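You operate a simulated robot arm through the tools that you are given. There is no shell and no other tool. Be economical: measure what you need, move in short steps, check, and stop when the job is done.

The job below is to be done with a simulated robot arm. You get a single attempt, and the scene is never put back.

TASK
Tip the dye jug into the tub and stir it in.
Fine: use the long stirrer; jug and stirrer go back.
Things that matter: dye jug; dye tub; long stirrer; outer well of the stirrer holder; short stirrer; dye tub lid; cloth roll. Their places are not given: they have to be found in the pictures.

Only the result counts: the job must be done as asked and must still hold three seconds after the hand-in. Knocking over, shifting, dropping, spilling or breaking anything else fails it.

THE ROBOT
A 7-joint arm with a two-finger parallel gripper, fixed in place. Base frame: the origin is at the foot of the arm, x ahead of it, y to its left, z up; the work surface is at about z = 0.76. Readings come in m, rad, newtons and seconds.
With the tool pointing down near the work surface it reaches from about 0.2 to 0.68 m from the base axis. Its first joint turns from -1.152 to 1.152 rad. Payload 2.4 kg.
Tool frame: the origin (TCP) lies between the finger pads and is the grasp point; the fingertips stand 0.03 m ahead of it; z points along the fingers, y is the line along which they close. Largest opening 0.094 m; finger width 0.028, thickness 0.01; the body of the gripper, 0.05 by 0.096 m, starts 0.055 m behind the TCP.
Orientation is told as [roll, pitch, yaw] about the base's x, y, z axes, in that order, counted from this pose: with the fingers straight down and closing along the base's y, the tool's x points along the base's -x, its y along +y and its z along -z.

THE INTERFACE
- The arm moves only by the tool arm_command. Its argument "steps" is one flat list of numbers, 7 for each row, row after row: the shift along the tool's x, y, z in m, then the turn, a rotation vector about the tool's x, y, z in rad, then the closure, from 0 (fully open) to 1 (shut). In form: [dx, dy, dz, rx, ry, rz, jaw, dx, dy, dz, rx, ry, rz, jaw, ...]. A call has 1 to 10 rows; each row shifts and turns the commanded pose from where the row before left it, along the tool's axes as they then stand. Each row takes 0.2 s and may step no farther than 0.05 m and 0.15 rad from the row before; otherwise, or with a gripper value out of range, the whole call is refused. Where a pose cannot be reached the arm comes as near as it can. A force on the tool above 40 N (or 10 N above the force at the start of the call, whichever is more), or a blocked arm, ends the call early, and 0.2 s more pass. The fingers move at their own pace (about 0.153 m/s each) and stop on an object; they squeeze with about 31 N. The grip force told is the motor's: it shows also when the fingers shut on nothing. Time passes only in rows, and 0.2 s behind the last, so rows that do not move let the fingers close. The reply holds the time, the measured pose of the TCP, the force on the tool along the base axes, the opening and the grip force, in the units named above and with some noise, and new pictures: "show" is both (left out), scene, wrist or none.
- Cameras (640 x 400 px; columns grow to the right, rows downward): "scene" is fixed at [0.0199, 0.4687, 1.4284]; the picture's right is [-0.89, -0.46, 0.00], its down [-0.33, 0.63, -0.71] and it looks along [0.33, -0.63, -0.71] (base axes); focal length 214 px, centre (320, 200). "wrist" rides on the gripper at [-0.037, 0, -0.058] in the tool frame; the picture's right is [0.00, -1.00, 0.00], its down [0.97, 0.00, -0.24] and it looks along [0.24, 0.00, 0.97] (tool axes); focal length 218 px, centre (320, 200).
- probe_pixels(camera, pixels): for up to 12 pixels [column, row] of the newest picture of that camera ("zoom" is the newest enlarged one), the place [x, y, z] in the base frame of the surface seen there, good to about 0.002 m. It takes no simulated time.
- close_up(camera, box): a new picture of the part [left, top, right, bottom] of that camera's present view, enlarged. It takes no simulated time.
- sign_off(): hands the job in; it is judged then, once.

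Keep the steps short. Do not move on a guess: measure, check each grasp and each placing, and mend mistakes. In all there are 80 turns and 120 pictures (those below and enlarged ones count). Leave the gripper open and the arm clear of the work at the hand-in unless told otherwise, and finish with a single line.

The tools are called after "Call:" as a command line: name --argument value ..., lists and objects as JSON in quotes. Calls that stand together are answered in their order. arm_command: Moves the arm, as the interface text tells. Its arguments: {"type":"object","properties":{"steps":{"type":"array","items":{"type":"number"}},"show":{"type":"string","enum":["both","scene","wrist","none"]}},"required":["steps"]} The other tools are called the same way: probe_pixels (camera, pixels) gives the place of the surface under pixels of a picture; close_up (camera, box) takes an enlarged picture of a part of a camera's view; sign_off () hands the job in.

At the start:

```text
time_s: 0.0
eef_pos: [0.2207, 0.2532, 1.2067]
ee_rot: [0.0, -0.001, 0.0]
ft_force: [0.1, -0.5, -0.4]
finger_gap: 0.0938
gripper_force: 0.0
```

scene: 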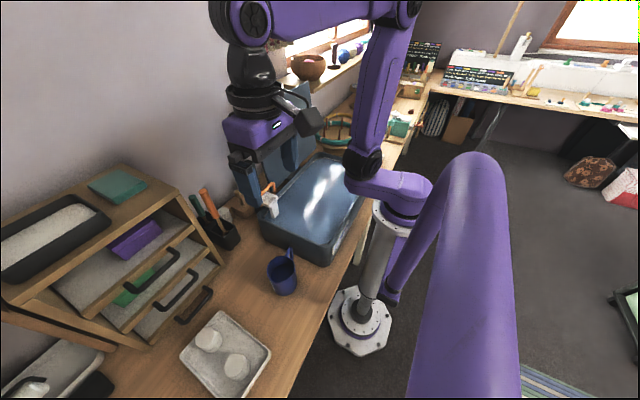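
wrist: 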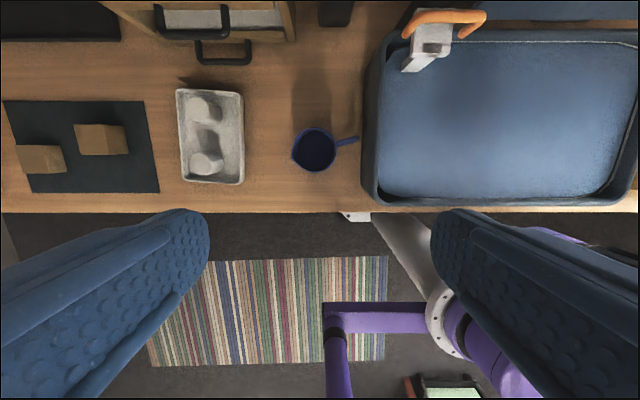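

I see a dark blue jug near scene (283,272), a blue tub near (315,210), and a dark holder with stirrers near (215,225). I'll enlarge these before moving.

Call:
close_up --camera "scene" --box '[170, 170, 330, 300]'

Call:
close_up --camera "wrist" --box '[250, 0, 640, 220]'

Call:
close_up --camera "scene" --box '[0, 160, 280, 400]'

```text
3.08 times, centred on (250, 235) of scene
```

zoom: 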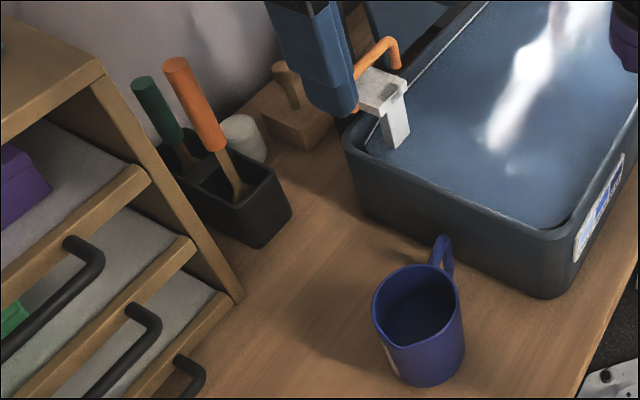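

```text
1.64 times, centred on (445, 110) of wrist
```

zoom: 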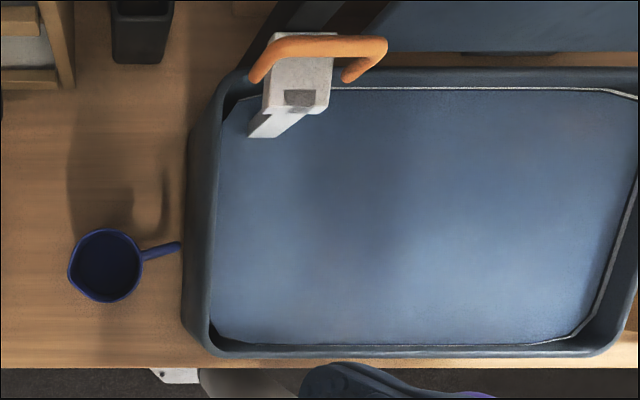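

```text
1.67 times, centred on (140, 280) of scene
```

zoom: 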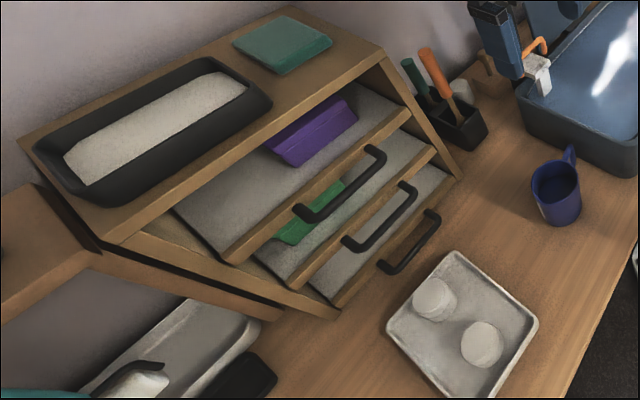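

I'll measure the key points: jug, tub rim and surface, stirrers, holder, and the orange-handled item.

Call:
probe_pixels --camera "scene" --pixels '[[283, 275], [269, 268], [294, 262], [283, 258], [290, 250], [283, 293], [310, 220], [325, 262], [262, 222], [345, 170], [270, 205], [300, 180]]'

Call:
probe_pixels --camera "wrist" --pixels '[[320, 148], [297, 148], [333, 140], [352, 139], [370, 190], [368, 120], [400, 150], [500, 120], [500, 205], [500, 37], [620, 120], [430, 40]]'

Call:
close_up --camera "scene" --box '[180, 170, 276, 250]'

Call:
close_up --camera "scene" --box '[240, 80, 440, 270]'

```text
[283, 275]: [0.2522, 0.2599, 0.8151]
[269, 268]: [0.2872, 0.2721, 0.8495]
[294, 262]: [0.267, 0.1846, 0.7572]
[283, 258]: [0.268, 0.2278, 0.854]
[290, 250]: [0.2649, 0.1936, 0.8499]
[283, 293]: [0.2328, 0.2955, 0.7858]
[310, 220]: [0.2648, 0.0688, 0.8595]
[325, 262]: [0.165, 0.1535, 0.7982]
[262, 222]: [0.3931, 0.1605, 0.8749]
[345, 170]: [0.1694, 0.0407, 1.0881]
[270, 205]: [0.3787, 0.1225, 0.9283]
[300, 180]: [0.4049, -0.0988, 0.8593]
```

```text
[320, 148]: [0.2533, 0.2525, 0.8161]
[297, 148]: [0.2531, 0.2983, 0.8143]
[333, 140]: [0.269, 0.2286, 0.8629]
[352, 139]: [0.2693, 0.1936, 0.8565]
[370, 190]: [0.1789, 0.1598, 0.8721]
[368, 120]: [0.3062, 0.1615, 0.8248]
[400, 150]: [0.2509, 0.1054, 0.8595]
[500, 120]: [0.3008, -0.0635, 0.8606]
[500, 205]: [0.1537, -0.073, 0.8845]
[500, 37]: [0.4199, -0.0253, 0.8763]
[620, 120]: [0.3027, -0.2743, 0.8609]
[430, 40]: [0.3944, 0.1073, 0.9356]
```

```text
5.00 times, centred on (228, 210) of scene
```

zoom: 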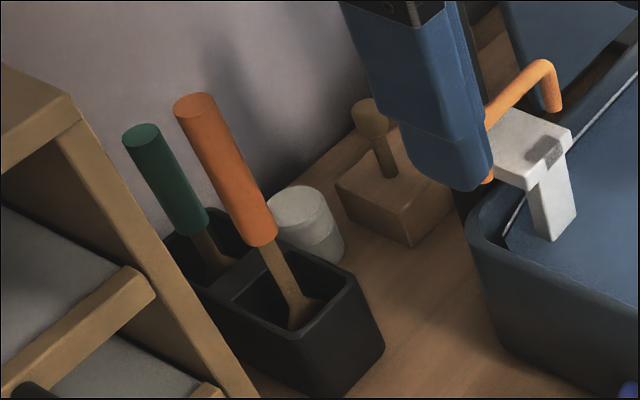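

```text
2.11 times, centred on (340, 175) of scene
```

zoom: 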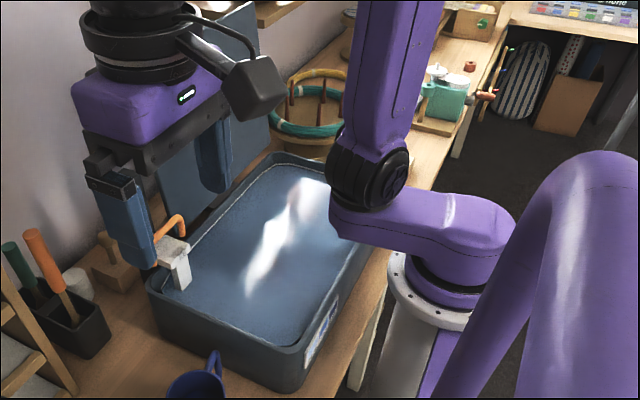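

The orange-handled stirrer stands in the nearer well and the green one in the farther well. I'll measure handles and holder, and the lid and its surroundings.

Call:
probe_pixels --camera "scene" --pixels '[[202, 190], [192, 197], [216, 217], [201, 214], [222, 228], [225, 240], [235, 224], [256, 228], [197, 222], [204, 224], [224, 208], [210, 204]]'

Call:
close_up --camera "wrist" --box '[240, 0, 440, 125]'

```text
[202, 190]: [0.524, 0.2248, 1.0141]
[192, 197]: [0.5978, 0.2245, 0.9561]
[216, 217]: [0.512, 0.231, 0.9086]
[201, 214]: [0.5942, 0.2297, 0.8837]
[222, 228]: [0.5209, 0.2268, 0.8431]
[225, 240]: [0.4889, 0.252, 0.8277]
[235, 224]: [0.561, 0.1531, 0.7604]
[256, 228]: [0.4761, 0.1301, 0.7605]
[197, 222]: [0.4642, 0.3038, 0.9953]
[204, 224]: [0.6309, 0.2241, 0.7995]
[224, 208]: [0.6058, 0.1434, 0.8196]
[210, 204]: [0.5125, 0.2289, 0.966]
```

```text
3.20 times, centred on (340, 62) of wrist
```

zoom: 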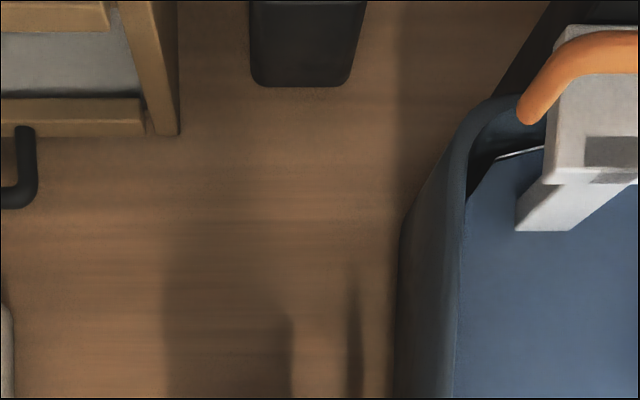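

Long stirrer = orange: top z 1.014, at about (0.52, 0.228). Before anything else I need to know whether the tub's flat surface (z≈0.86) is liquid or a lid. I'll move the wrist camera over the tub, staying high.

Call:
arm_command --steps '[-0.02, -0.04, 0, 0, 0, 0, 0, -0.02, -0.04, 0, 0, 0, 0, 0, -0.02, -0.04, 0, 0, 0, 0, 0, -0.02, -0.04, 0, 0, 0, 0, 0, -0.02, -0.04, 0, 0, 0, 0, 0, -0.02, -0.04, 0, 0, 0, 0, 0]'

```text
time_s: 1.4
eef_pos: [0.3423, 0.0128, 1.2088]
ee_rot: [0.0, -0.001, 0.001]
ft_force: [0.5, -0.1, -0.2]
finger_gap: 0.0941
gripper_force: 0.0
```

scene: 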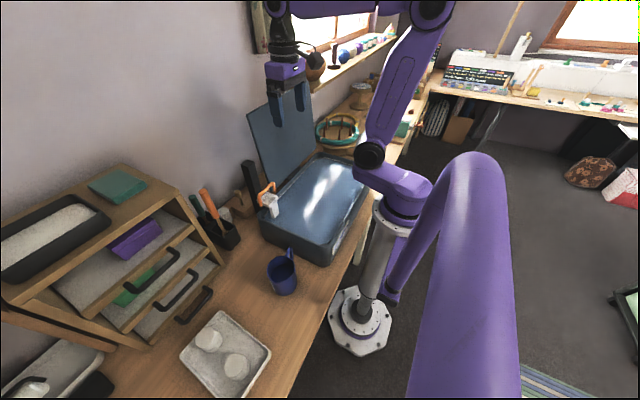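
wrist: 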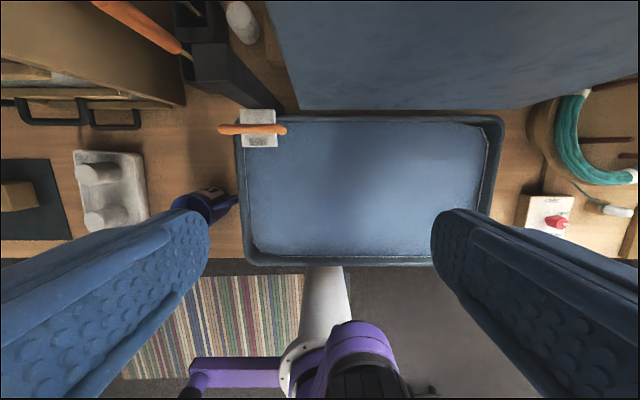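

The lid leans open against the wall, so the surface may be liquid. I'll look closer at the tub corners, the clip and the lid.

Call:
close_up --camera "scene" --box '[190, 80, 390, 270]'

Call:
close_up --camera "wrist" --box '[160, 0, 520, 275]'

Call:
probe_pixels --camera "wrist" --pixels '[[240, 160], [247, 255], [430, 260], [502, 120], [300, 118], [400, 118], [370, 180], [253, 128], [300, 90], [500, 90], [245, 90], [205, 90]]'

Call:
probe_pixels --camera "scene" --pixels '[[266, 190], [271, 210], [272, 203], [258, 115], [246, 165], [250, 190], [300, 90], [285, 140], [262, 200], [255, 185], [205, 225], [246, 205]]'

```text
2.11 times, centred on (290, 175) of scene
```

zoom: 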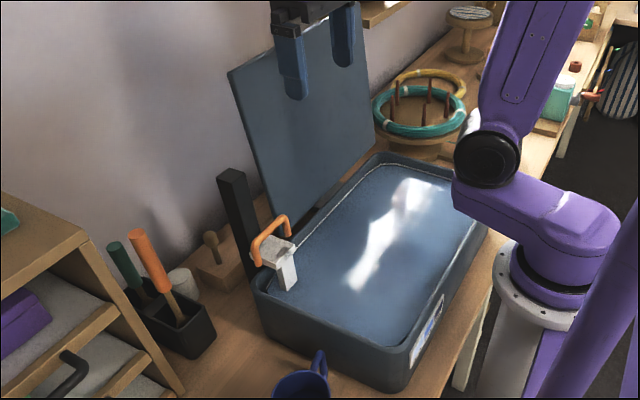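

```text
1.45 times, centred on (340, 138) of wrist
```

zoom: 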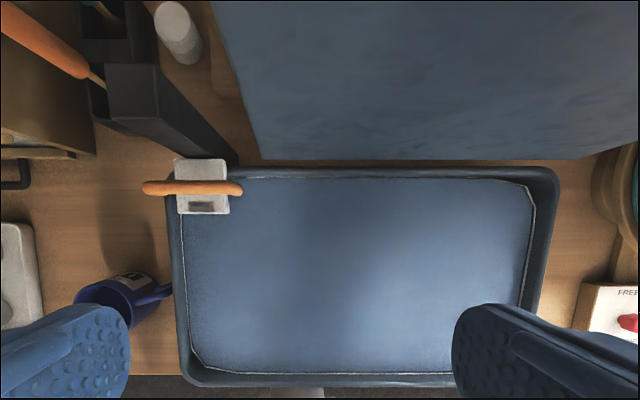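

```text
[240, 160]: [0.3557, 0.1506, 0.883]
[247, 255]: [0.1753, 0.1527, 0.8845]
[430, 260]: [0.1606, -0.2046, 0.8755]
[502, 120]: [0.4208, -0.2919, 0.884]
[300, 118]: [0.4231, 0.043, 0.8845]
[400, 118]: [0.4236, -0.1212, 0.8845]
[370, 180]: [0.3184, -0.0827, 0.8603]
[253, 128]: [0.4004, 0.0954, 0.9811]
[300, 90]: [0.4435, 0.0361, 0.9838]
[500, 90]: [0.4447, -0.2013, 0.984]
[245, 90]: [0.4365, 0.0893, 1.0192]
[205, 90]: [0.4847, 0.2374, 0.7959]
```

```text
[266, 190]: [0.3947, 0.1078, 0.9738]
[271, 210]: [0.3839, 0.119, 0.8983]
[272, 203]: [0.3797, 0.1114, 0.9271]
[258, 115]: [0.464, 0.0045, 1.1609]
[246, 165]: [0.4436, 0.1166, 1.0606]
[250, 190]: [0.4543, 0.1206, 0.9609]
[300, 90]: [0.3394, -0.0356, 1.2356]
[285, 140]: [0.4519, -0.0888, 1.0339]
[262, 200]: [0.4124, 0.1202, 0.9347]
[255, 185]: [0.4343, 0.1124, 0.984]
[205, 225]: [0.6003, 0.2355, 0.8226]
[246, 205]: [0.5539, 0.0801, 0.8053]
```

The surface is level at z≈0.860 inside a rim at 0.884, running to every wall. The lid (wide panel) leans behind at x≈0.45, so the tub is open and full of dye. I'll stay well clear of the lid, the post at (0.44, 0.11) and the clip at (0.39, 0.11). Next I go over the jug and begin turning the gripper so it closes along x, away from the handle.

Call:
arm_command --steps '[0.0148, 0.0408, 0.0167, 0, 0, 0, 0, 0.0148, 0.0408, 0.0167, 0, 0, 0, 0, 0.0148, 0.0408, 0.0167, 0, 0, 0, 0, 0.0148, 0.0408, 0.0167, 0, 0, 0, 0, 0.0148, 0.0408, 0.0167, 0, 0, 0, 0, 0.0148, 0.0408, 0.0167, 0, 0, 0, 0, 0, 0, 0, 0, 0, 0.145, 0, 0, 0, 0, 0, 0, 0.145, 0, 0, 0, 0, 0, 0, 0.145, 0]' --show "none"

Call:
arm_command --steps '[0, 0, 0, 0, 0, 0.142, 0, 0, 0, 0, 0, 0, 0.142, 0, 0, 0, 0, 0, 0, 0.142, 0, 0, 0, 0, 0, 0, 0.142, 0, 0, 0, 0, 0, 0, 0.142, 0, 0, 0, 0, 0, 0, 0.142, 0, 0, 0, 0, 0, 0, 0.142, 0, 0, 0, 0, 0, 0, 0.142, 0]'

```text
time_s: 3.4
eef_pos: [0.2499, 0.258, 1.1089]
ee_rot: [-0.001, 0.002, -0.439]
ft_force: [0.6, 0.3, 0.2]
finger_gap: 0.0939
gripper_force: 0.1
```

```text
time_s: 5.2
eef_pos: [0.2514, 0.2575, 1.1076]
ee_rot: [0.0, 0.001, -1.574]
ft_force: [0.7, -0.7, -0.2]
finger_gap: 0.0939
gripper_force: 0.0
```

scene: 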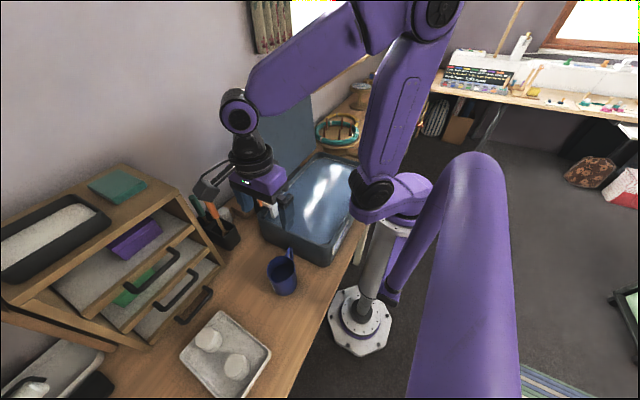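
wrist: 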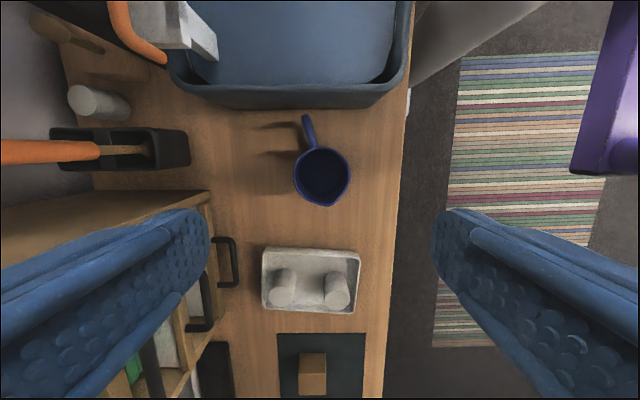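

The grip axis now lies along x. The jug shows at wrist (322,176), its handle at (308,130) and spout at about (329,205). I'll enlarge and measure the rim.

Call:
close_up --camera "wrist" --box '[272, 105, 368, 215]'

Call:
probe_pixels --camera "wrist" --pixels '[[295, 175], [349, 175], [321, 149], [320, 203], [330, 205], [308, 120], [322, 176], [340, 195], [315, 190], [312, 143], [294, 170], [350, 180]]'

```text
3.64 times, centred on (320, 160) of wrist
```

zoom: 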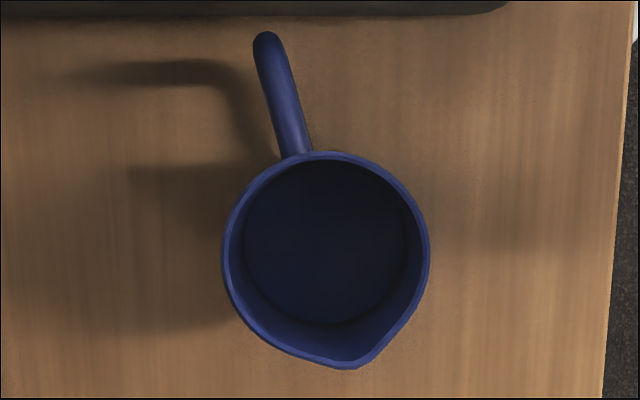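

```text
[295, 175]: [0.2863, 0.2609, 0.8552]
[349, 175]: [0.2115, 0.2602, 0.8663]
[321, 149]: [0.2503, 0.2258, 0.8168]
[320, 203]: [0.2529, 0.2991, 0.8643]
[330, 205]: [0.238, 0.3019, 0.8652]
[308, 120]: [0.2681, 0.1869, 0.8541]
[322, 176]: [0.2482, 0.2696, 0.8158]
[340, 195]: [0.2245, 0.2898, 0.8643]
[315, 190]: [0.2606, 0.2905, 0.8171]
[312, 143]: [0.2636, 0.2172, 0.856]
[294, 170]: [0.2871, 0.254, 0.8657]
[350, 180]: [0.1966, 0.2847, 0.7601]
```

The rim is a circle about 0.076 wide, centred near (0.249, 0.260), top 0.866. The dye level is 0.816. The handle and spout line is turned about 14.6° from y, so I'll align the grip to it and come down partway, then check.

Call:
arm_command --steps '[0.0025, -0.002, 0, 0, 0, -0.128, 0, 0, 0, 0, 0, 0, -0.127, 0, 0, 0, 0.045, 0, 0, 0, 0, 0, 0, 0.045, 0, 0, 0, 0, 0, 0, 0.045, 0, 0, 0, 0]' --show "wrist"

```text
time_s: 6.4
eef_pos: [0.2519, 0.2585, 0.9709]
ee_rot: [0.0, 0.0, -1.317]
ft_force: [-0.1, -0.5, -0.2]
finger_gap: 0.0943
gripper_force: 0.0
```

wrist: 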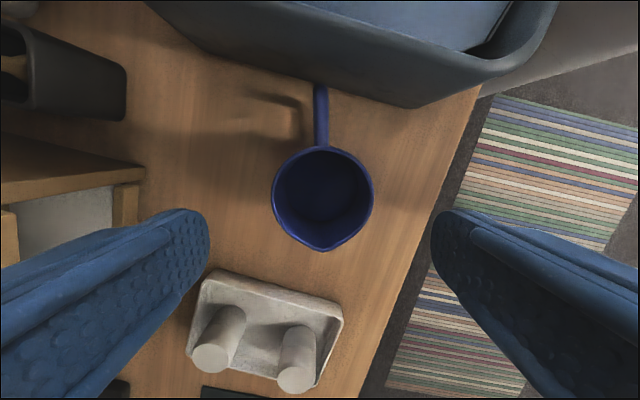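

The jug is centred at column ~322 and aligned. I'll check the rim along the other direction.

Call:
probe_pixels --camera "wrist" --pixels '[[274, 195], [371, 195], [333, 150], [310, 150], [301, 240], [342, 241], [322, 250]]'

```text
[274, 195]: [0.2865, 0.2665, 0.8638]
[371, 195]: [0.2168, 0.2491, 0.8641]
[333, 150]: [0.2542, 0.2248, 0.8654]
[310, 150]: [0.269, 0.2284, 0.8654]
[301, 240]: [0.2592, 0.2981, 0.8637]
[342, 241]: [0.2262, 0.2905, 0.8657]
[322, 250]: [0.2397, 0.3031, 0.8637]
```

Jug centre (0.2517, 0.258) matches the TCP. I go down to z≈0.832 and close.

Call:
arm_command --steps '[0, 0, 0.046, 0, 0, 0, 0, 0, 0, 0.046, 0, 0, 0, 0, 0, 0, 0.046, 0, 0, 0, 0, 0, 0, 0, 0, 0, 0, 0]' --show "both"

```text
time_s: 7.4
eef_pos: [0.2517, 0.2591, 0.8341]
ee_rot: [0.002, -0.001, -1.317]
ft_force: [0.4, 0.4, -0.5]
finger_gap: 0.0939
gripper_force: 0.1
```

scene: 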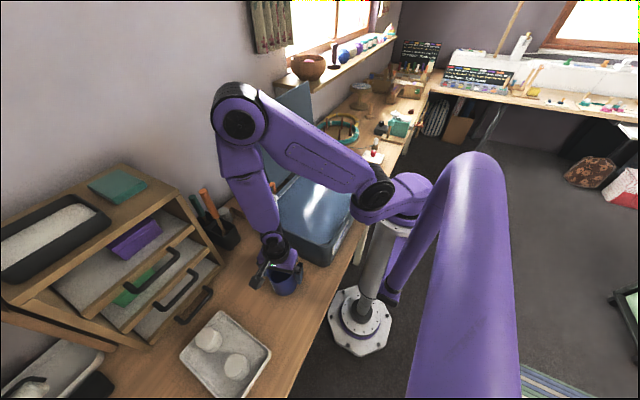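
wrist: 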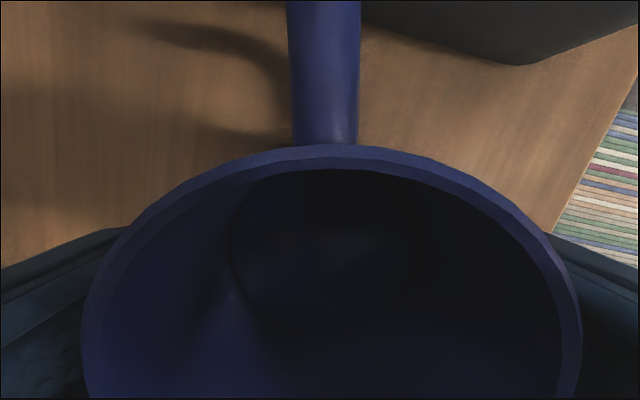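

The fingers straddle the jug, one on each side. I'll close and let the grip settle.

Call:
arm_command --steps '[0, 0, 0, 0, 0, 0, 1, 0, 0, 0, 0, 0, 0, 1, 0, 0, 0, 0, 0, 0, 1]' --show "none"

```text
time_s: 8.2
eef_pos: [0.2533, 0.2596, 0.834]
ee_rot: [0.001, 0.001, -1.318]
ft_force: [-0.3, -0.2, -0.1]
finger_gap: 0.0777
gripper_force: 31.2
```

Gripped: gap 0.0777, 31 N. I lift straight up gently.

Call:
arm_command --steps '[0, 0, -0.015, 0, 0, 0, 1, 0, 0, -0.025, 0, 0, 0, 1, 0, 0, -0.03, 0, 0, 0, 1, 0, 0, -0.03, 0, 0, 0, 1, 0, 0, -0.03, 0, 0, 0, 1, 0, 0, -0.03, 0, 0, 0, 1, 0, 0, -0.02, 0, 0, 0, 1]' --show "both"

```text
time_s: 9.8
eef_pos: [0.2501, 0.2592, 1.0154]
ee_rot: [0.0, 0.0, -1.318]
ft_force: [0.3, -0.3, -3.2]
finger_gap: 0.0779
gripper_force: 30.9
```

scene: 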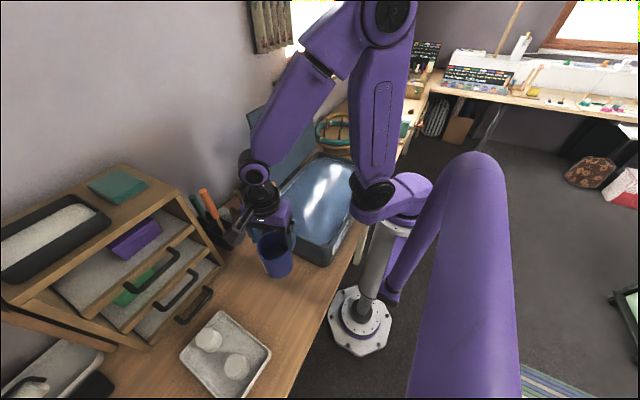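
wrist: 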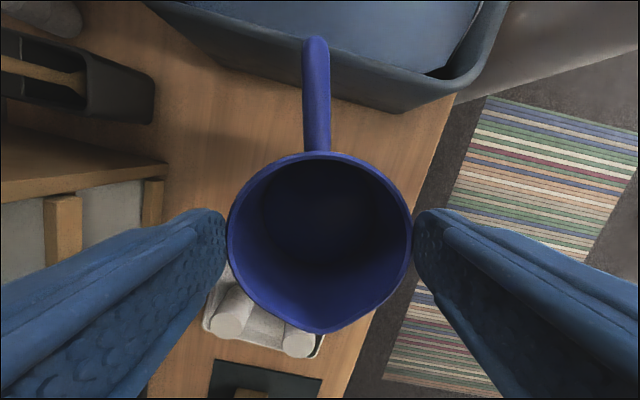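

The jug is held level and full. I carry it at this height over the middle of the tub, to about (0.28, -0.10), passing clear of the clip.

Call:
arm_command --steps '[-0.018, -0.0031, 0, 0, 0, 0, 1, -0.036, -0.0062, 0, 0, 0, 0, 1, -0.04, -0.007, 0, 0, 0, 0, 1, -0.04, -0.007, 0, 0, 0, 0, 1, -0.04, -0.007, 0, 0, 0, 0, 1, -0.04, -0.007, 0, 0, 0, 0, 1, -0.04, -0.007, 0, 0, 0, 0, 1, -0.04, -0.007, 0, 0, 0, 0, 1, -0.036, -0.0062, 0, 0, 0, 0, 1, -0.02, -0.0035, 0, 0, 0, 0, 1]' --show "both"

```text
time_s: 12.0
eef_pos: [0.2773, -0.097, 1.0131]
ee_rot: [0.0, 0.001, -1.316]
ft_force: [0.0, -0.7, -2.7]
finger_gap: 0.0718
gripper_force: 31.3
```

scene: 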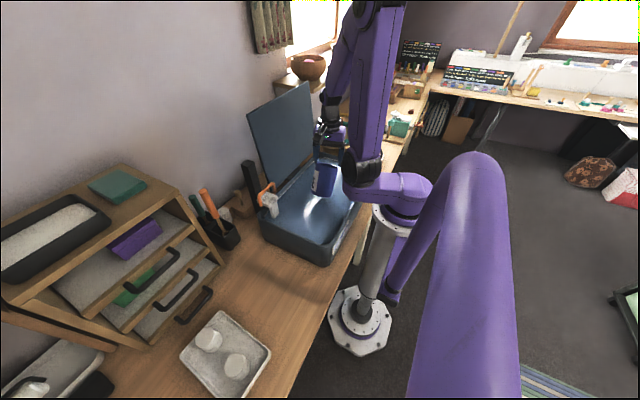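
wrist: 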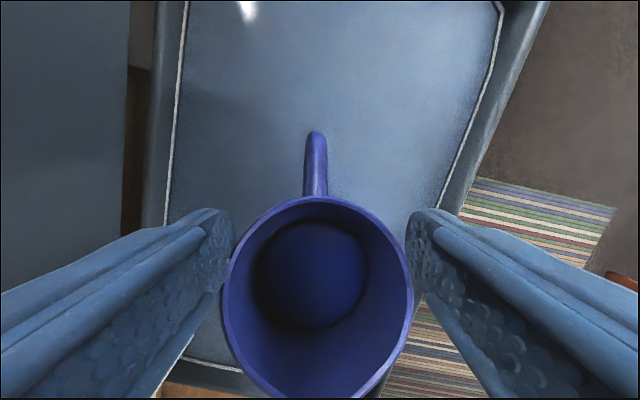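

The jug has shifted in the grip: the gap is now 0.0718 and the mouth looks tilted. I'll look closer before continuing.

Call:
close_up --camera "scene" --box '[270, 90, 390, 240]'

Call:
probe_pixels --camera "wrist" --pixels '[[227, 290], [411, 290], [317, 198], [300, 395], [316, 133], [318, 180], [320, 260], [290, 198], [340, 198]]'

Call:
probe_pixels --camera "scene" --pixels '[[322, 172], [319, 190], [333, 190], [340, 170], [326, 196], [315, 165], [300, 215]]'

```text
2.67 times, centred on (330, 165) of scene
```

zoom: 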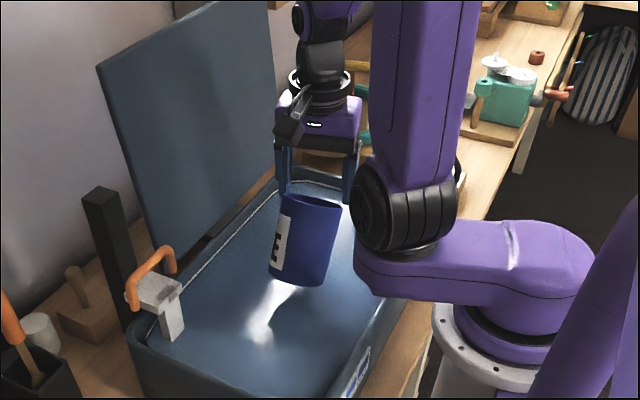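

```text
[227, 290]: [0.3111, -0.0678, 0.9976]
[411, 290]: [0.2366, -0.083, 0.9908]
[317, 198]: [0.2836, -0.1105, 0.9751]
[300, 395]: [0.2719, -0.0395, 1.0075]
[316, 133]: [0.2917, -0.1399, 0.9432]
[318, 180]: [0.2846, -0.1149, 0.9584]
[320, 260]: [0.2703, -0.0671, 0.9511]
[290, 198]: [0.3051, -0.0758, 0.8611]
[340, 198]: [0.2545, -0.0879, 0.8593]
```

```text
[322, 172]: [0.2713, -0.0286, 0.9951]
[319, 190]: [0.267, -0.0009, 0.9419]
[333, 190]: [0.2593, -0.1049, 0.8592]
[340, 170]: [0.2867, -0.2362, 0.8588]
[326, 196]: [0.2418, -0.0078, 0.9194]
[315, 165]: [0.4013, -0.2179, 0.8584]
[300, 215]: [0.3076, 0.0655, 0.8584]
```

The jug slid down in the grip during the lift. The rim (z≈0.99) is now almost at the fingertips and leans about 25° toward the handle. Pouring like this isn't safe. I'll hold still for one row to see whether it's still creeping.

Call:
arm_command --steps '[0, 0, 0, 0, 0, 0, 1]' --show "wrist"

Call:
probe_pixels --camera "wrist" --pixels '[[227, 290], [411, 290], [317, 198], [300, 395], [316, 133], [318, 180], [320, 260]]'

Call:
close_up --camera "scene" --box '[290, 120, 370, 210]'

```text
time_s: 12.4
eef_pos: [0.2788, -0.0956, 1.0141]
ee_rot: [0.001, 0.001, -1.319]
ft_force: [0.5, -0.8, -2.8]
finger_gap: 0.0721
gripper_force: 31.0
```

wrist: 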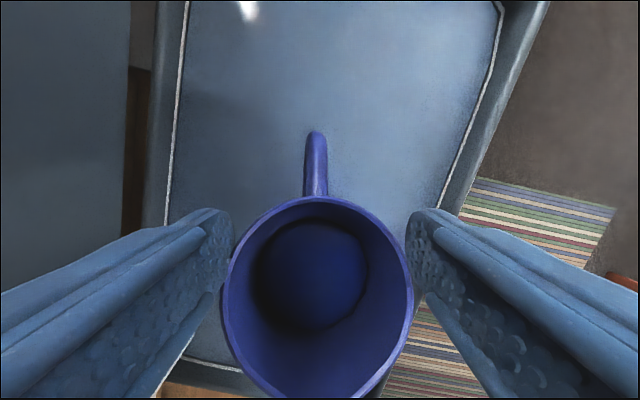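

```text
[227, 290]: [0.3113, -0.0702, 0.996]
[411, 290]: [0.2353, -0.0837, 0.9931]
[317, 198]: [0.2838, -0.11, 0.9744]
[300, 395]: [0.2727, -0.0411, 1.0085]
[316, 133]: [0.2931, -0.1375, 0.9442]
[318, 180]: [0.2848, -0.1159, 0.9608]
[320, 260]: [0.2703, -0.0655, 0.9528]
```

```text
4.44 times, centred on (330, 165) of scene
```

zoom: 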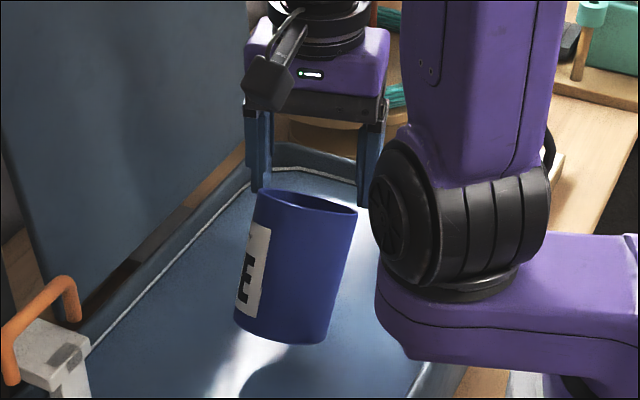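

It holds still, so the slip came from quick accelerations, and I'll move in much smaller steps. The jug is over the tub, so the safest fix is to lower it gently until the tub floor supports it, then regrasp deeper.

Call:
arm_command --steps '[0, 0, 0.004, 0, 0, 0, 1, 0, 0, 0.006, 0, 0, 0, 1, 0, 0, 0.008, 0, 0, 0, 1, 0, 0, 0.008, 0, 0, 0, 1, 0, 0, 0.008, 0, 0, 0, 1, 0, 0, 0.008, 0, 0, 0, 1, 0, 0, 0.008, 0, 0, 0, 1, 0, 0, 0.006, 0, 0, 0, 1, 0, 0, 0.004, 0, 0, 0, 1]' --show "both"

```text
time_s: 14.4
eef_pos: [0.2791, -0.0946, 0.9534]
ee_rot: [-0.001, 0.001, -1.319]
ft_force: [-0.6, 0.3, -3.0]
finger_gap: 0.0721
gripper_force: 30.9
```

scene: 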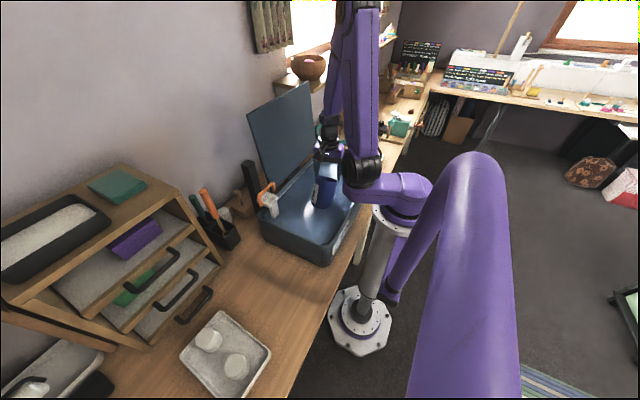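
wrist: 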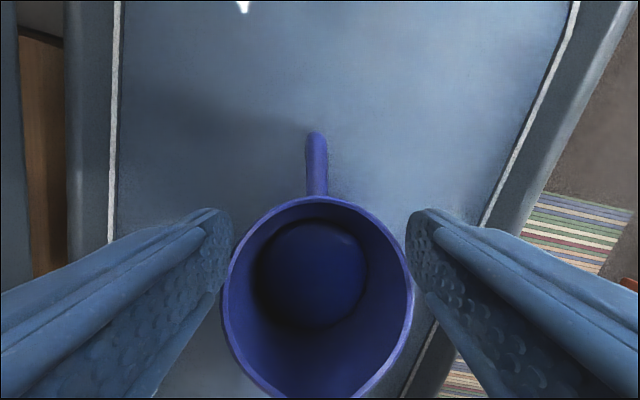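

The grip is unchanged with slow steps. I keep lowering gently until there's contact.

Call:
arm_command --steps '[0, 0, 0.006, 0, 0, 0, 1, 0, 0, 0.006, 0, 0, 0, 1, 0, 0, 0.006, 0, 0, 0, 1, 0, 0, 0.006, 0, 0, 0, 1, 0, 0, 0.006, 0, 0, 0, 1, 0, 0, 0.006, 0, 0, 0, 1, 0, 0, 0.005, 0, 0, 0, 1, 0, 0, 0.004, 0, 0, 0, 1]' --show "wrist"

```text
time_s: 16.2
eef_pos: [0.2781, -0.0936, 0.9086]
ee_rot: [-0.001, 0.001, -1.318]
ft_force: [-0.3, 0.1, -3.2]
finger_gap: 0.0721
gripper_force: 31.0
```

wrist: 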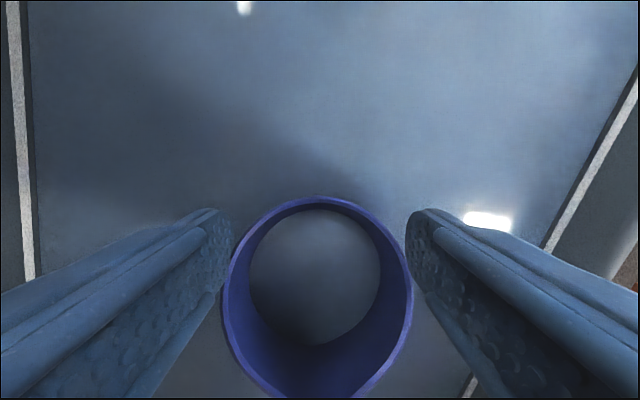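

Still no contact; the bottom edge should be just above the tub floor. I continue a few millimetres at a time.

Call:
arm_command --steps '[0, 0, 0.003, 0, 0, 0, 1, 0, 0, 0.003, 0, 0, 0, 1, 0, 0, 0.003, 0, 0, 0, 1, 0, 0, 0.003, 0, 0, 0, 1, 0, 0, 0, 0, 0, 0, 1]' --show "wrist"

```text
time_s: 17.4
eef_pos: [0.2786, -0.0946, 0.897]
ee_rot: [-0.001, 0.0, -1.318]
ft_force: [-3.4, 4.1, 20.5]
finger_gap: 0.0691
gripper_force: 30.8
```

wrist: 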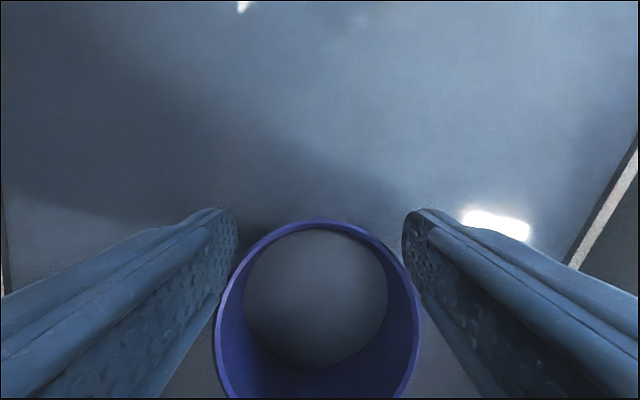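

Contact: 20 N up, so the floor carries the jug at a lean well inside its stable range. I open the fingers so it can right itself on the tub floor.

Call:
arm_command --steps '[0, 0, 0, 0, 0, 0, 0.2, 0, 0, 0, 0, 0, 0, 0, 0, 0, 0, 0, 0, 0, 0, 0, 0, 0, 0, 0, 0, 0]' --show "both"

```text
time_s: 18.4
eef_pos: [0.2779, -0.095, 0.8976]
ee_rot: [0.0, -0.001, -1.318]
ft_force: [-0.1, -0.5, 0.8]
finger_gap: 0.094
gripper_force: 0.1
```

scene: 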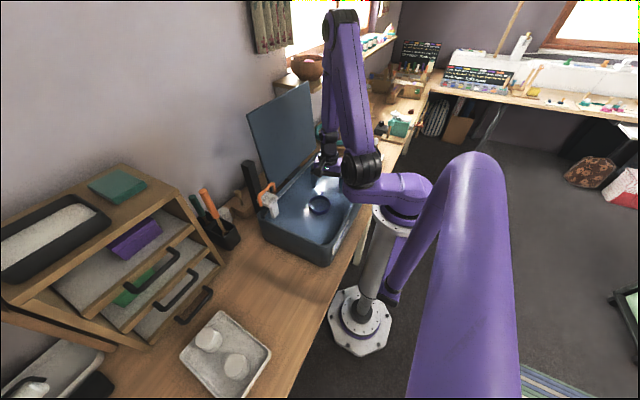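
wrist: 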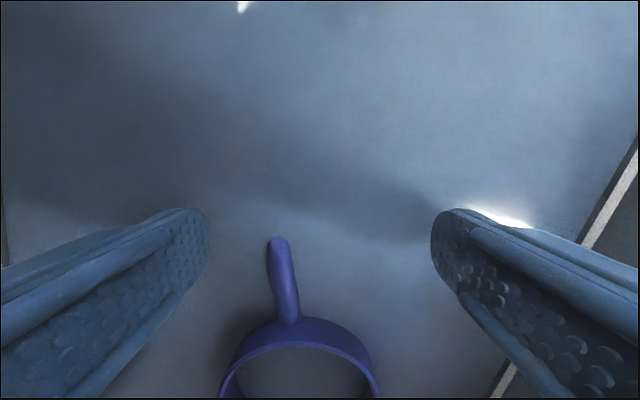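

The jug now stands upright in the tub, its rim just above the dye. I raise the hand to measure its position.

Call:
arm_command --steps '[0, 0, -0.04, 0, 0, 0, 0, 0, 0, -0.04, 0, 0, 0, 0, 0.02, 0, -0.04, 0, 0, 0, 0, 0.02, 0, 0, 0, 0, 0, 0]' --show "wrist"

Call:
close_up --camera "scene" --box '[270, 150, 370, 250]'

```text
time_s: 19.4
eef_pos: [0.2702, -0.0547, 1.0207]
ee_rot: [-0.001, 0.0, -1.317]
ft_force: [0.0, -0.4, 0.0]
finger_gap: 0.0942
gripper_force: 0.0
```

wrist: 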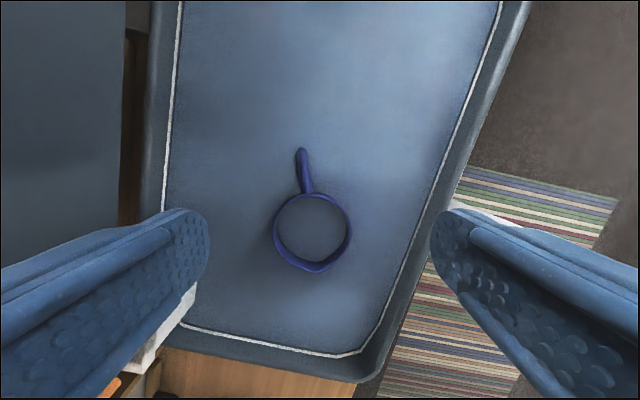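

```text
4.00 times, centred on (320, 200) of scene
```

zoom: 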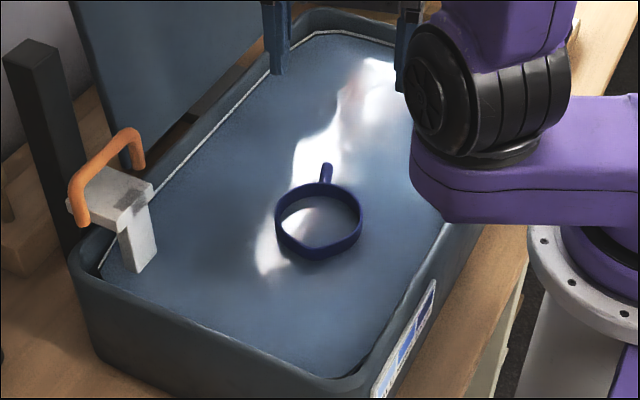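

Call:
probe_pixels --camera "wrist" --pixels '[[274, 228], [350, 228], [300, 197], [323, 197], [290, 266], [334, 266], [312, 272], [302, 152], [312, 230], [306, 190]]'

```text
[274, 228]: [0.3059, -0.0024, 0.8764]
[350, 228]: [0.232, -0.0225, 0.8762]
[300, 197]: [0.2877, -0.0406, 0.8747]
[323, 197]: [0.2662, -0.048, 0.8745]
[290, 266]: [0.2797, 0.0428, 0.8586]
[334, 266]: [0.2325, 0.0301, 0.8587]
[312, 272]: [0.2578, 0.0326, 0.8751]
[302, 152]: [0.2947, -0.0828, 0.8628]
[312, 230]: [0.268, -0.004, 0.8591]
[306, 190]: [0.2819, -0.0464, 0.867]
```

Jug: rim z 0.876, centre about (0.268, -0.010), axis turned a few degrees more. I move over it, align, and come partway down to check.

Call:
arm_command --steps '[0.045, 0.0085, 0, 0, 0, 0, 0, 0, 0, 0.035, 0, 0, -0.08, 0, 0, 0, 0.035, 0, 0, 0, 0, 0, 0, 0, 0, 0, 0, 0]' --show "wrist"

```text
time_s: 20.4
eef_pos: [0.2652, -0.0114, 0.9481]
ee_rot: [-0.001, -0.001, -1.239]
ft_force: [-0.1, -0.5, 0.3]
finger_gap: 0.0942
gripper_force: 0.0
```

wrist: 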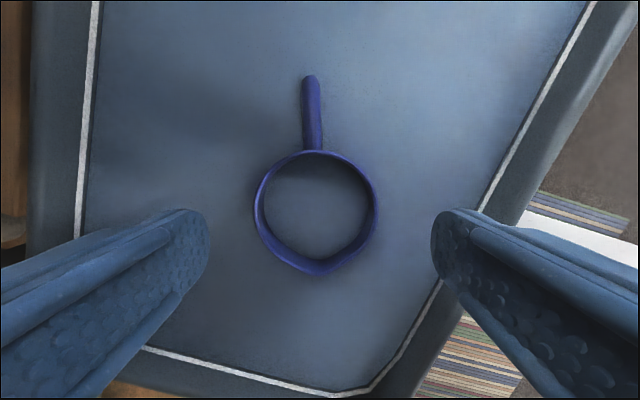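

Call:
probe_pixels --camera "wrist" --pixels '[[256, 210], [376, 210], [305, 154], [330, 154], [321, 272], [258, 190], [374, 190], [311, 80]]'

```text
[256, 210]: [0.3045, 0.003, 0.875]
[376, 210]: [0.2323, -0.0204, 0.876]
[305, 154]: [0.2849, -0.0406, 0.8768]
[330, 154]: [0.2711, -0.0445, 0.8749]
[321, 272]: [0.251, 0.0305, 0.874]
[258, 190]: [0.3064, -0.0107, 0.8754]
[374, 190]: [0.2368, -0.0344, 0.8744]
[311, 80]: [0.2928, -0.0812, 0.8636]
```

The rim centre is (0.267, -0.007). I adjust 3 mm each way and descend to TCP z≈0.832, so the pads sit deeper than before.

Call:
arm_command --steps '[0.003, 0.003, 0.025, 0, 0, 0, 0, 0, 0, 0.03, 0, 0, 0, 0, 0, 0, 0.03, 0, 0, 0, 0, 0, 0, 0.02, 0, 0, 0, 0, 0, 0, 0.01, 0, 0, 0, 0, 0, 0, 0, 0, 0, 0, 0]' --show "wrist"

```text
time_s: 21.8
eef_pos: [0.2687, -0.006, 0.8335]
ee_rot: [0.001, 0.0, -1.238]
ft_force: [-0.3, -0.9, 0.2]
finger_gap: 0.094
gripper_force: 0.1
```

wrist: 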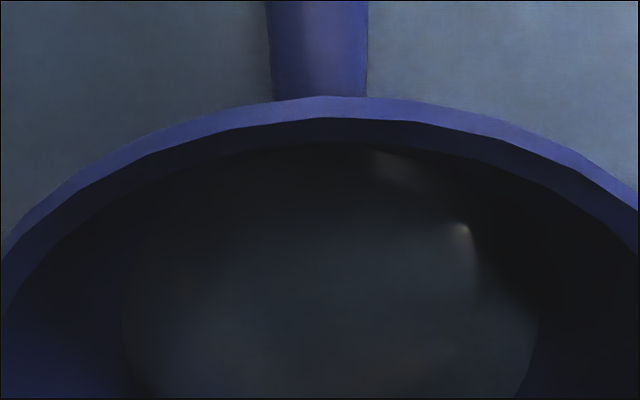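

The hand is well placed over the jug. I close, wait longer for full grip, and then lift only 1 cm very slowly to test for slip.

Call:
arm_command --steps '[0, 0, 0, 0, 0, 0, 1, 0, 0, 0, 0, 0, 0, 1, 0, 0, 0, 0, 0, 0, 1, 0, 0, -0.002, 0, 0, 0, 1, 0, 0, -0.003, 0, 0, 0, 1, 0, 0, -0.004, 0, 0, 0, 1, 0, 0, -0.004, 0, 0, 0, 1, 0, 0, -0.004, 0, 0, 0, 1, 0, 0, -0.002, 0, 0, 0, 1]' --show "wrist"

```text
time_s: 23.8
eef_pos: [0.2679, -0.0053, 0.8509]
ee_rot: [-0.001, 0.0, -1.238]
ft_force: [-0.2, 0.0, -2.8]
finger_gap: 0.0778
gripper_force: 30.7
```

wrist: 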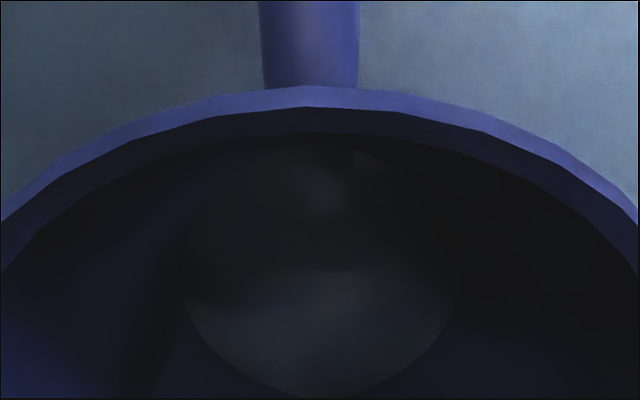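

It lifts without slipping: 2.8 N of load and the rim stays in view at the same size. I continue slowly.

Call:
arm_command --steps '[0, 0, -0.004, 0, 0, 0, 1, 0, 0, -0.006, 0, 0, 0, 1, 0, 0, -0.008, 0, 0, 0, 1, 0, 0, -0.008, 0, 0, 0, 1, 0, 0, -0.008, 0, 0, 0, 1, 0, 0, -0.008, 0, 0, 0, 1, 0, 0, -0.008, 0, 0, 0, 1, 0, 0, -0.008, 0, 0, 0, 1, 0, 0, -0.006, 0, 0, 0, 1, 0, 0, -0.003, 0, 0, 0, 1]' --show "wrist"

```text
time_s: 26.0
eef_pos: [0.2687, -0.0064, 0.9168]
ee_rot: [0.0, 0.001, -1.237]
ft_force: [0.0, -0.3, -1.7]
finger_gap: 0.0778
gripper_force: 30.9
```

wrist: 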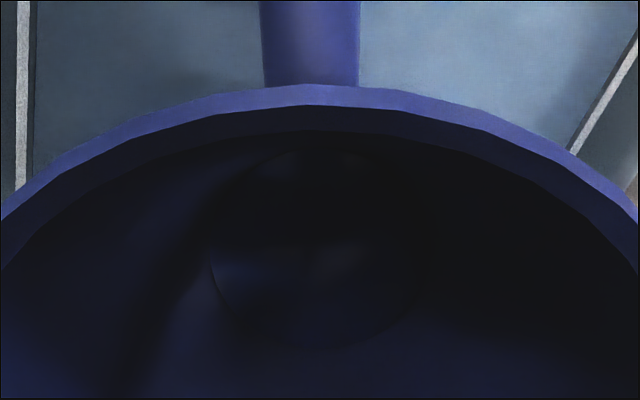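

No slip at all. I now slide slowly toward y≈-0.10 while rising a little more, to give the gripper room when tilting.

Call:
arm_command --steps '[-0.004, -0.001, -0.003, 0, 0, 0, 1, -0.007, -0.003, -0.005, 0, 0, 0, 1, -0.01, -0.003, -0.006, 0, 0, 0, 1, -0.01, -0.003, -0.006, 0, 0, 0, 1, -0.01, -0.003, -0.006, 0, 0, 0, 1, -0.01, -0.003, -0.006, 0, 0, 0, 1, -0.01, -0.003, -0.006, 0, 0, 0, 1, -0.01, -0.003, -0.006, 0, 0, 0, 1, -0.008, -0.003, -0.004, 0, 0, 0, 1, -0.004, -0.001, -0.002, 0, 0, 0, 1]' --show "both"

```text
time_s: 28.2
eef_pos: [0.2689, -0.0949, 0.968]
ee_rot: [-0.001, 0.0, -1.238]
ft_force: [-0.4, -0.5, -2.8]
finger_gap: 0.0778
gripper_force: 30.9
```

scene: 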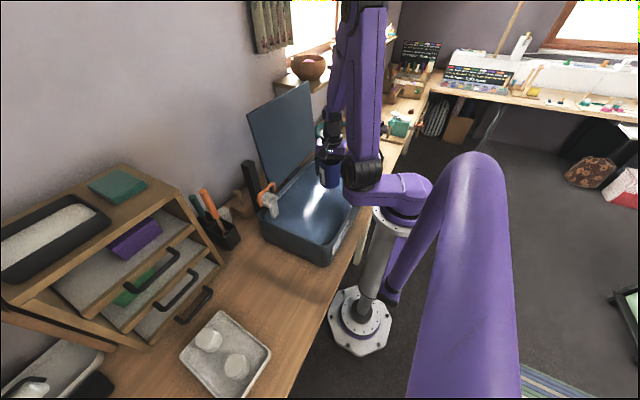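
wrist: 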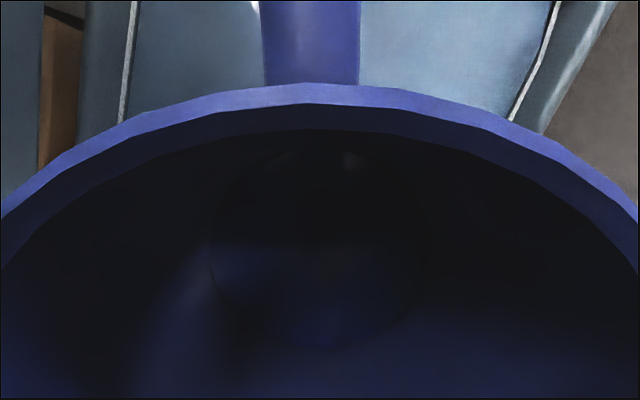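

The jug is steady and full (2.8 N). I raise it another 4 cm for wrist clearance, then begin tilting the spout toward +y about the finger axis.

Call:
arm_command --steps '[-0.003, 0, -0.005, 0, 0, 0, 1, -0.005, 0, -0.008, 0, 0, 0, 1, -0.005, 0, -0.01, 0, 0, 0, 1, -0.005, 0, -0.01, 0, 0, 0, 1, -0.003, 0, -0.007, 0, 0, 0, 1, 0, 0, 0, 0, -0.04, 0, 1, 0, 0, 0, 0, -0.07, 0, 1, 0, 0, 0, 0, -0.09, 0, 1, 0, 0, 0, 0, -0.09, 0, 1, 0, 0, 0, 0, -0.07, 0, 1]' --show "both"

```text
time_s: 30.4
eef_pos: [0.2765, -0.1125, 1.0091]
ee_rot: [-0.001, -0.363, -1.237]
ft_force: [-0.1, 0.0, -2.2]
finger_gap: 0.0778
gripper_force: 31.0
```

scene: 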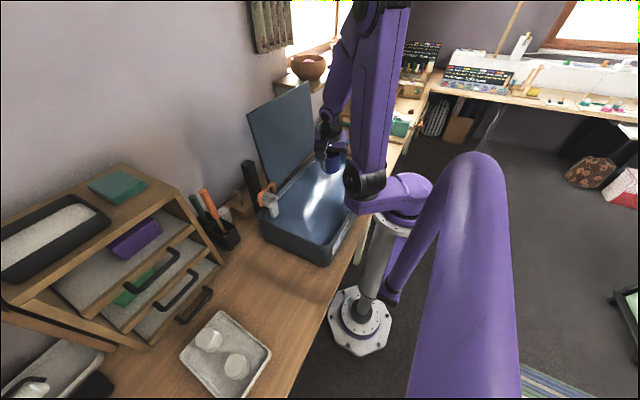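
wrist: 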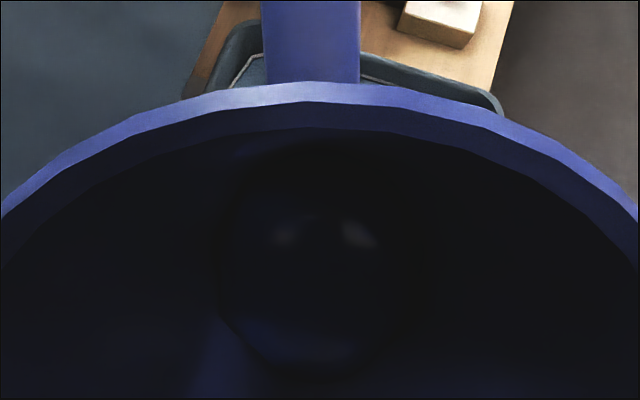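

The jug tilts rigidly with the hand, in the right direction. I keep tilting slowly.

Call:
arm_command --steps '[0, 0, 0, 0, -0.06, 0, 1, 0, 0, 0, 0, -0.08, 0, 1, 0, 0, 0, 0, -0.09, 0, 1, 0, 0, 0, 0, -0.09, 0, 1, 0, 0, 0, 0, -0.09, 0, 1, 0, 0, 0, 0, -0.09, 0, 1, 0, 0, 0, 0, -0.09, 0, 1, 0, 0, 0, 0, -0.07, 0, 1]' --show "both"

```text
time_s: 32.2
eef_pos: [0.3074, -0.1288, 1.0109]
ee_rot: [0.0, -1.021, -1.239]
ft_force: [0.4, 0.3, -2.7]
finger_gap: 0.0778
gripper_force: 30.6
out of reach, approached as far as the arm can: row 5, 6, 7, 8
```

scene: 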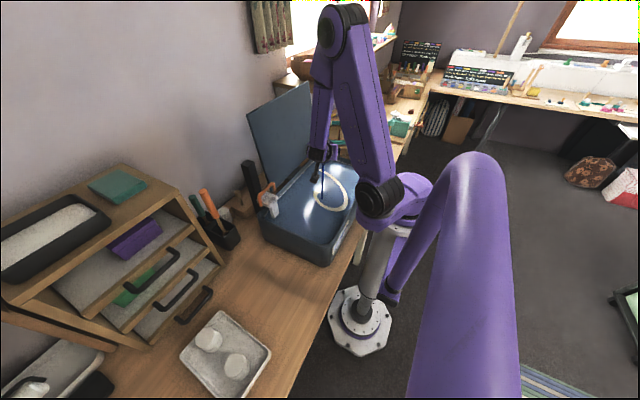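
wrist: 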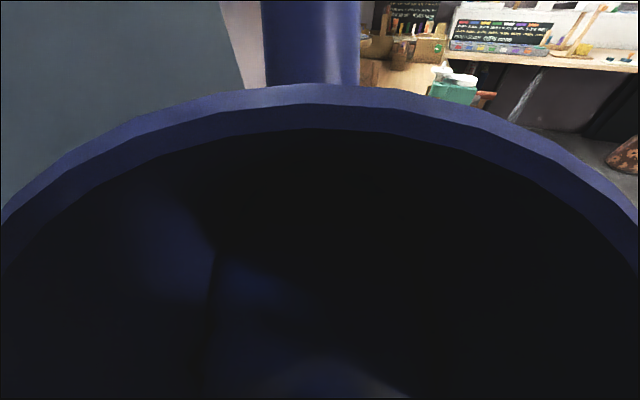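

The rotation is tracking but position drifted (commanded 0.2765, got 0.307): the wrist is getting too close to the base. I hold this tilt and shift the jug outward to about (0.327, -0.17), still well inside the tub.

Call:
arm_command --steps '[-0.0038, 0.0028, 0.0062, 0, 0, 0, 1, -0.0038, 0.0028, 0.0062, 0, 0, 0, 1, -0.0038, 0.0028, 0.0062, 0, 0, 0, 1, -0.0038, 0.0028, 0.0062, 0, 0, 0, 1, -0.0038, 0.0028, 0.0062, 0, 0, 0, 1, -0.0038, 0.0028, 0.0062, 0, 0, 0, 1, -0.0038, 0.0028, 0.0062, 0, 0, 0, 1, -0.0038, 0.0028, 0.0062, 0, 0, 0, 1, -0.0038, 0.0028, 0.0062, 0, 0, 0, 1, -0.0038, 0.0028, 0.0062, 0, 0, 0, 1]' --show "scene"

```text
time_s: 34.4
eef_pos: [0.3557, -0.1876, 1.0105]
ee_rot: [-0.002, -1.021, -1.237]
ft_force: [0.5, 1.3, -1.7]
finger_gap: 0.078
gripper_force: 30.8
```

scene: 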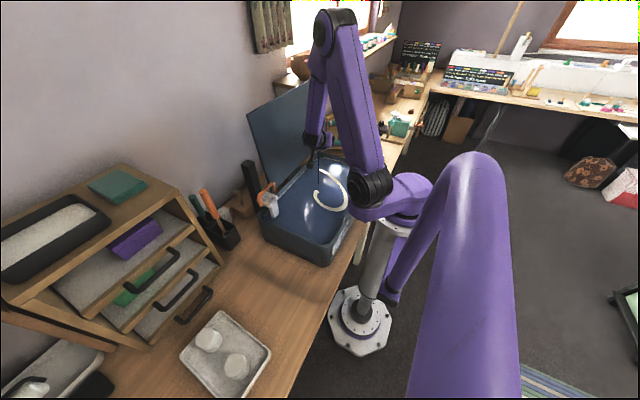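

No reach complaint now, at (0.356, -0.188). A pale arc shows near scene (330,190); I'll look at it and at the jug's clearance from the lid.

Call:
close_up --camera "scene" --box '[270, 110, 380, 240]'

Call:
probe_pixels --camera "scene" --pixels '[[318, 155], [314, 145], [330, 200], [345, 195], [318, 175], [330, 175]]'

```text
3.08 times, centred on (325, 175) of scene
```

zoom: 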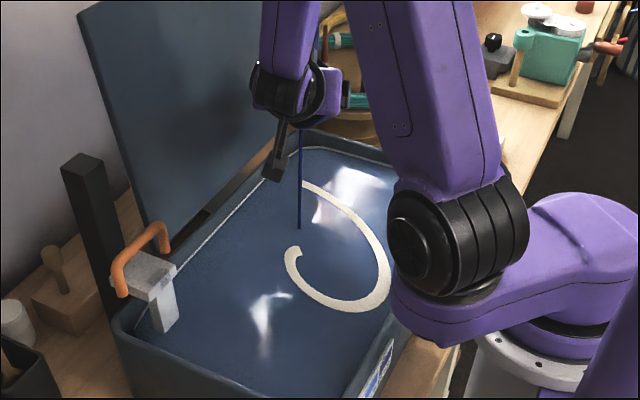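

```text
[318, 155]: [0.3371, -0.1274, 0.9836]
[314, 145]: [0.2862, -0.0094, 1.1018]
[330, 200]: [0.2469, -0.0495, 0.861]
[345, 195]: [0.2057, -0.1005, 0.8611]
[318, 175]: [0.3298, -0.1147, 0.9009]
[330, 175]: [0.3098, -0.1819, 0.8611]
```

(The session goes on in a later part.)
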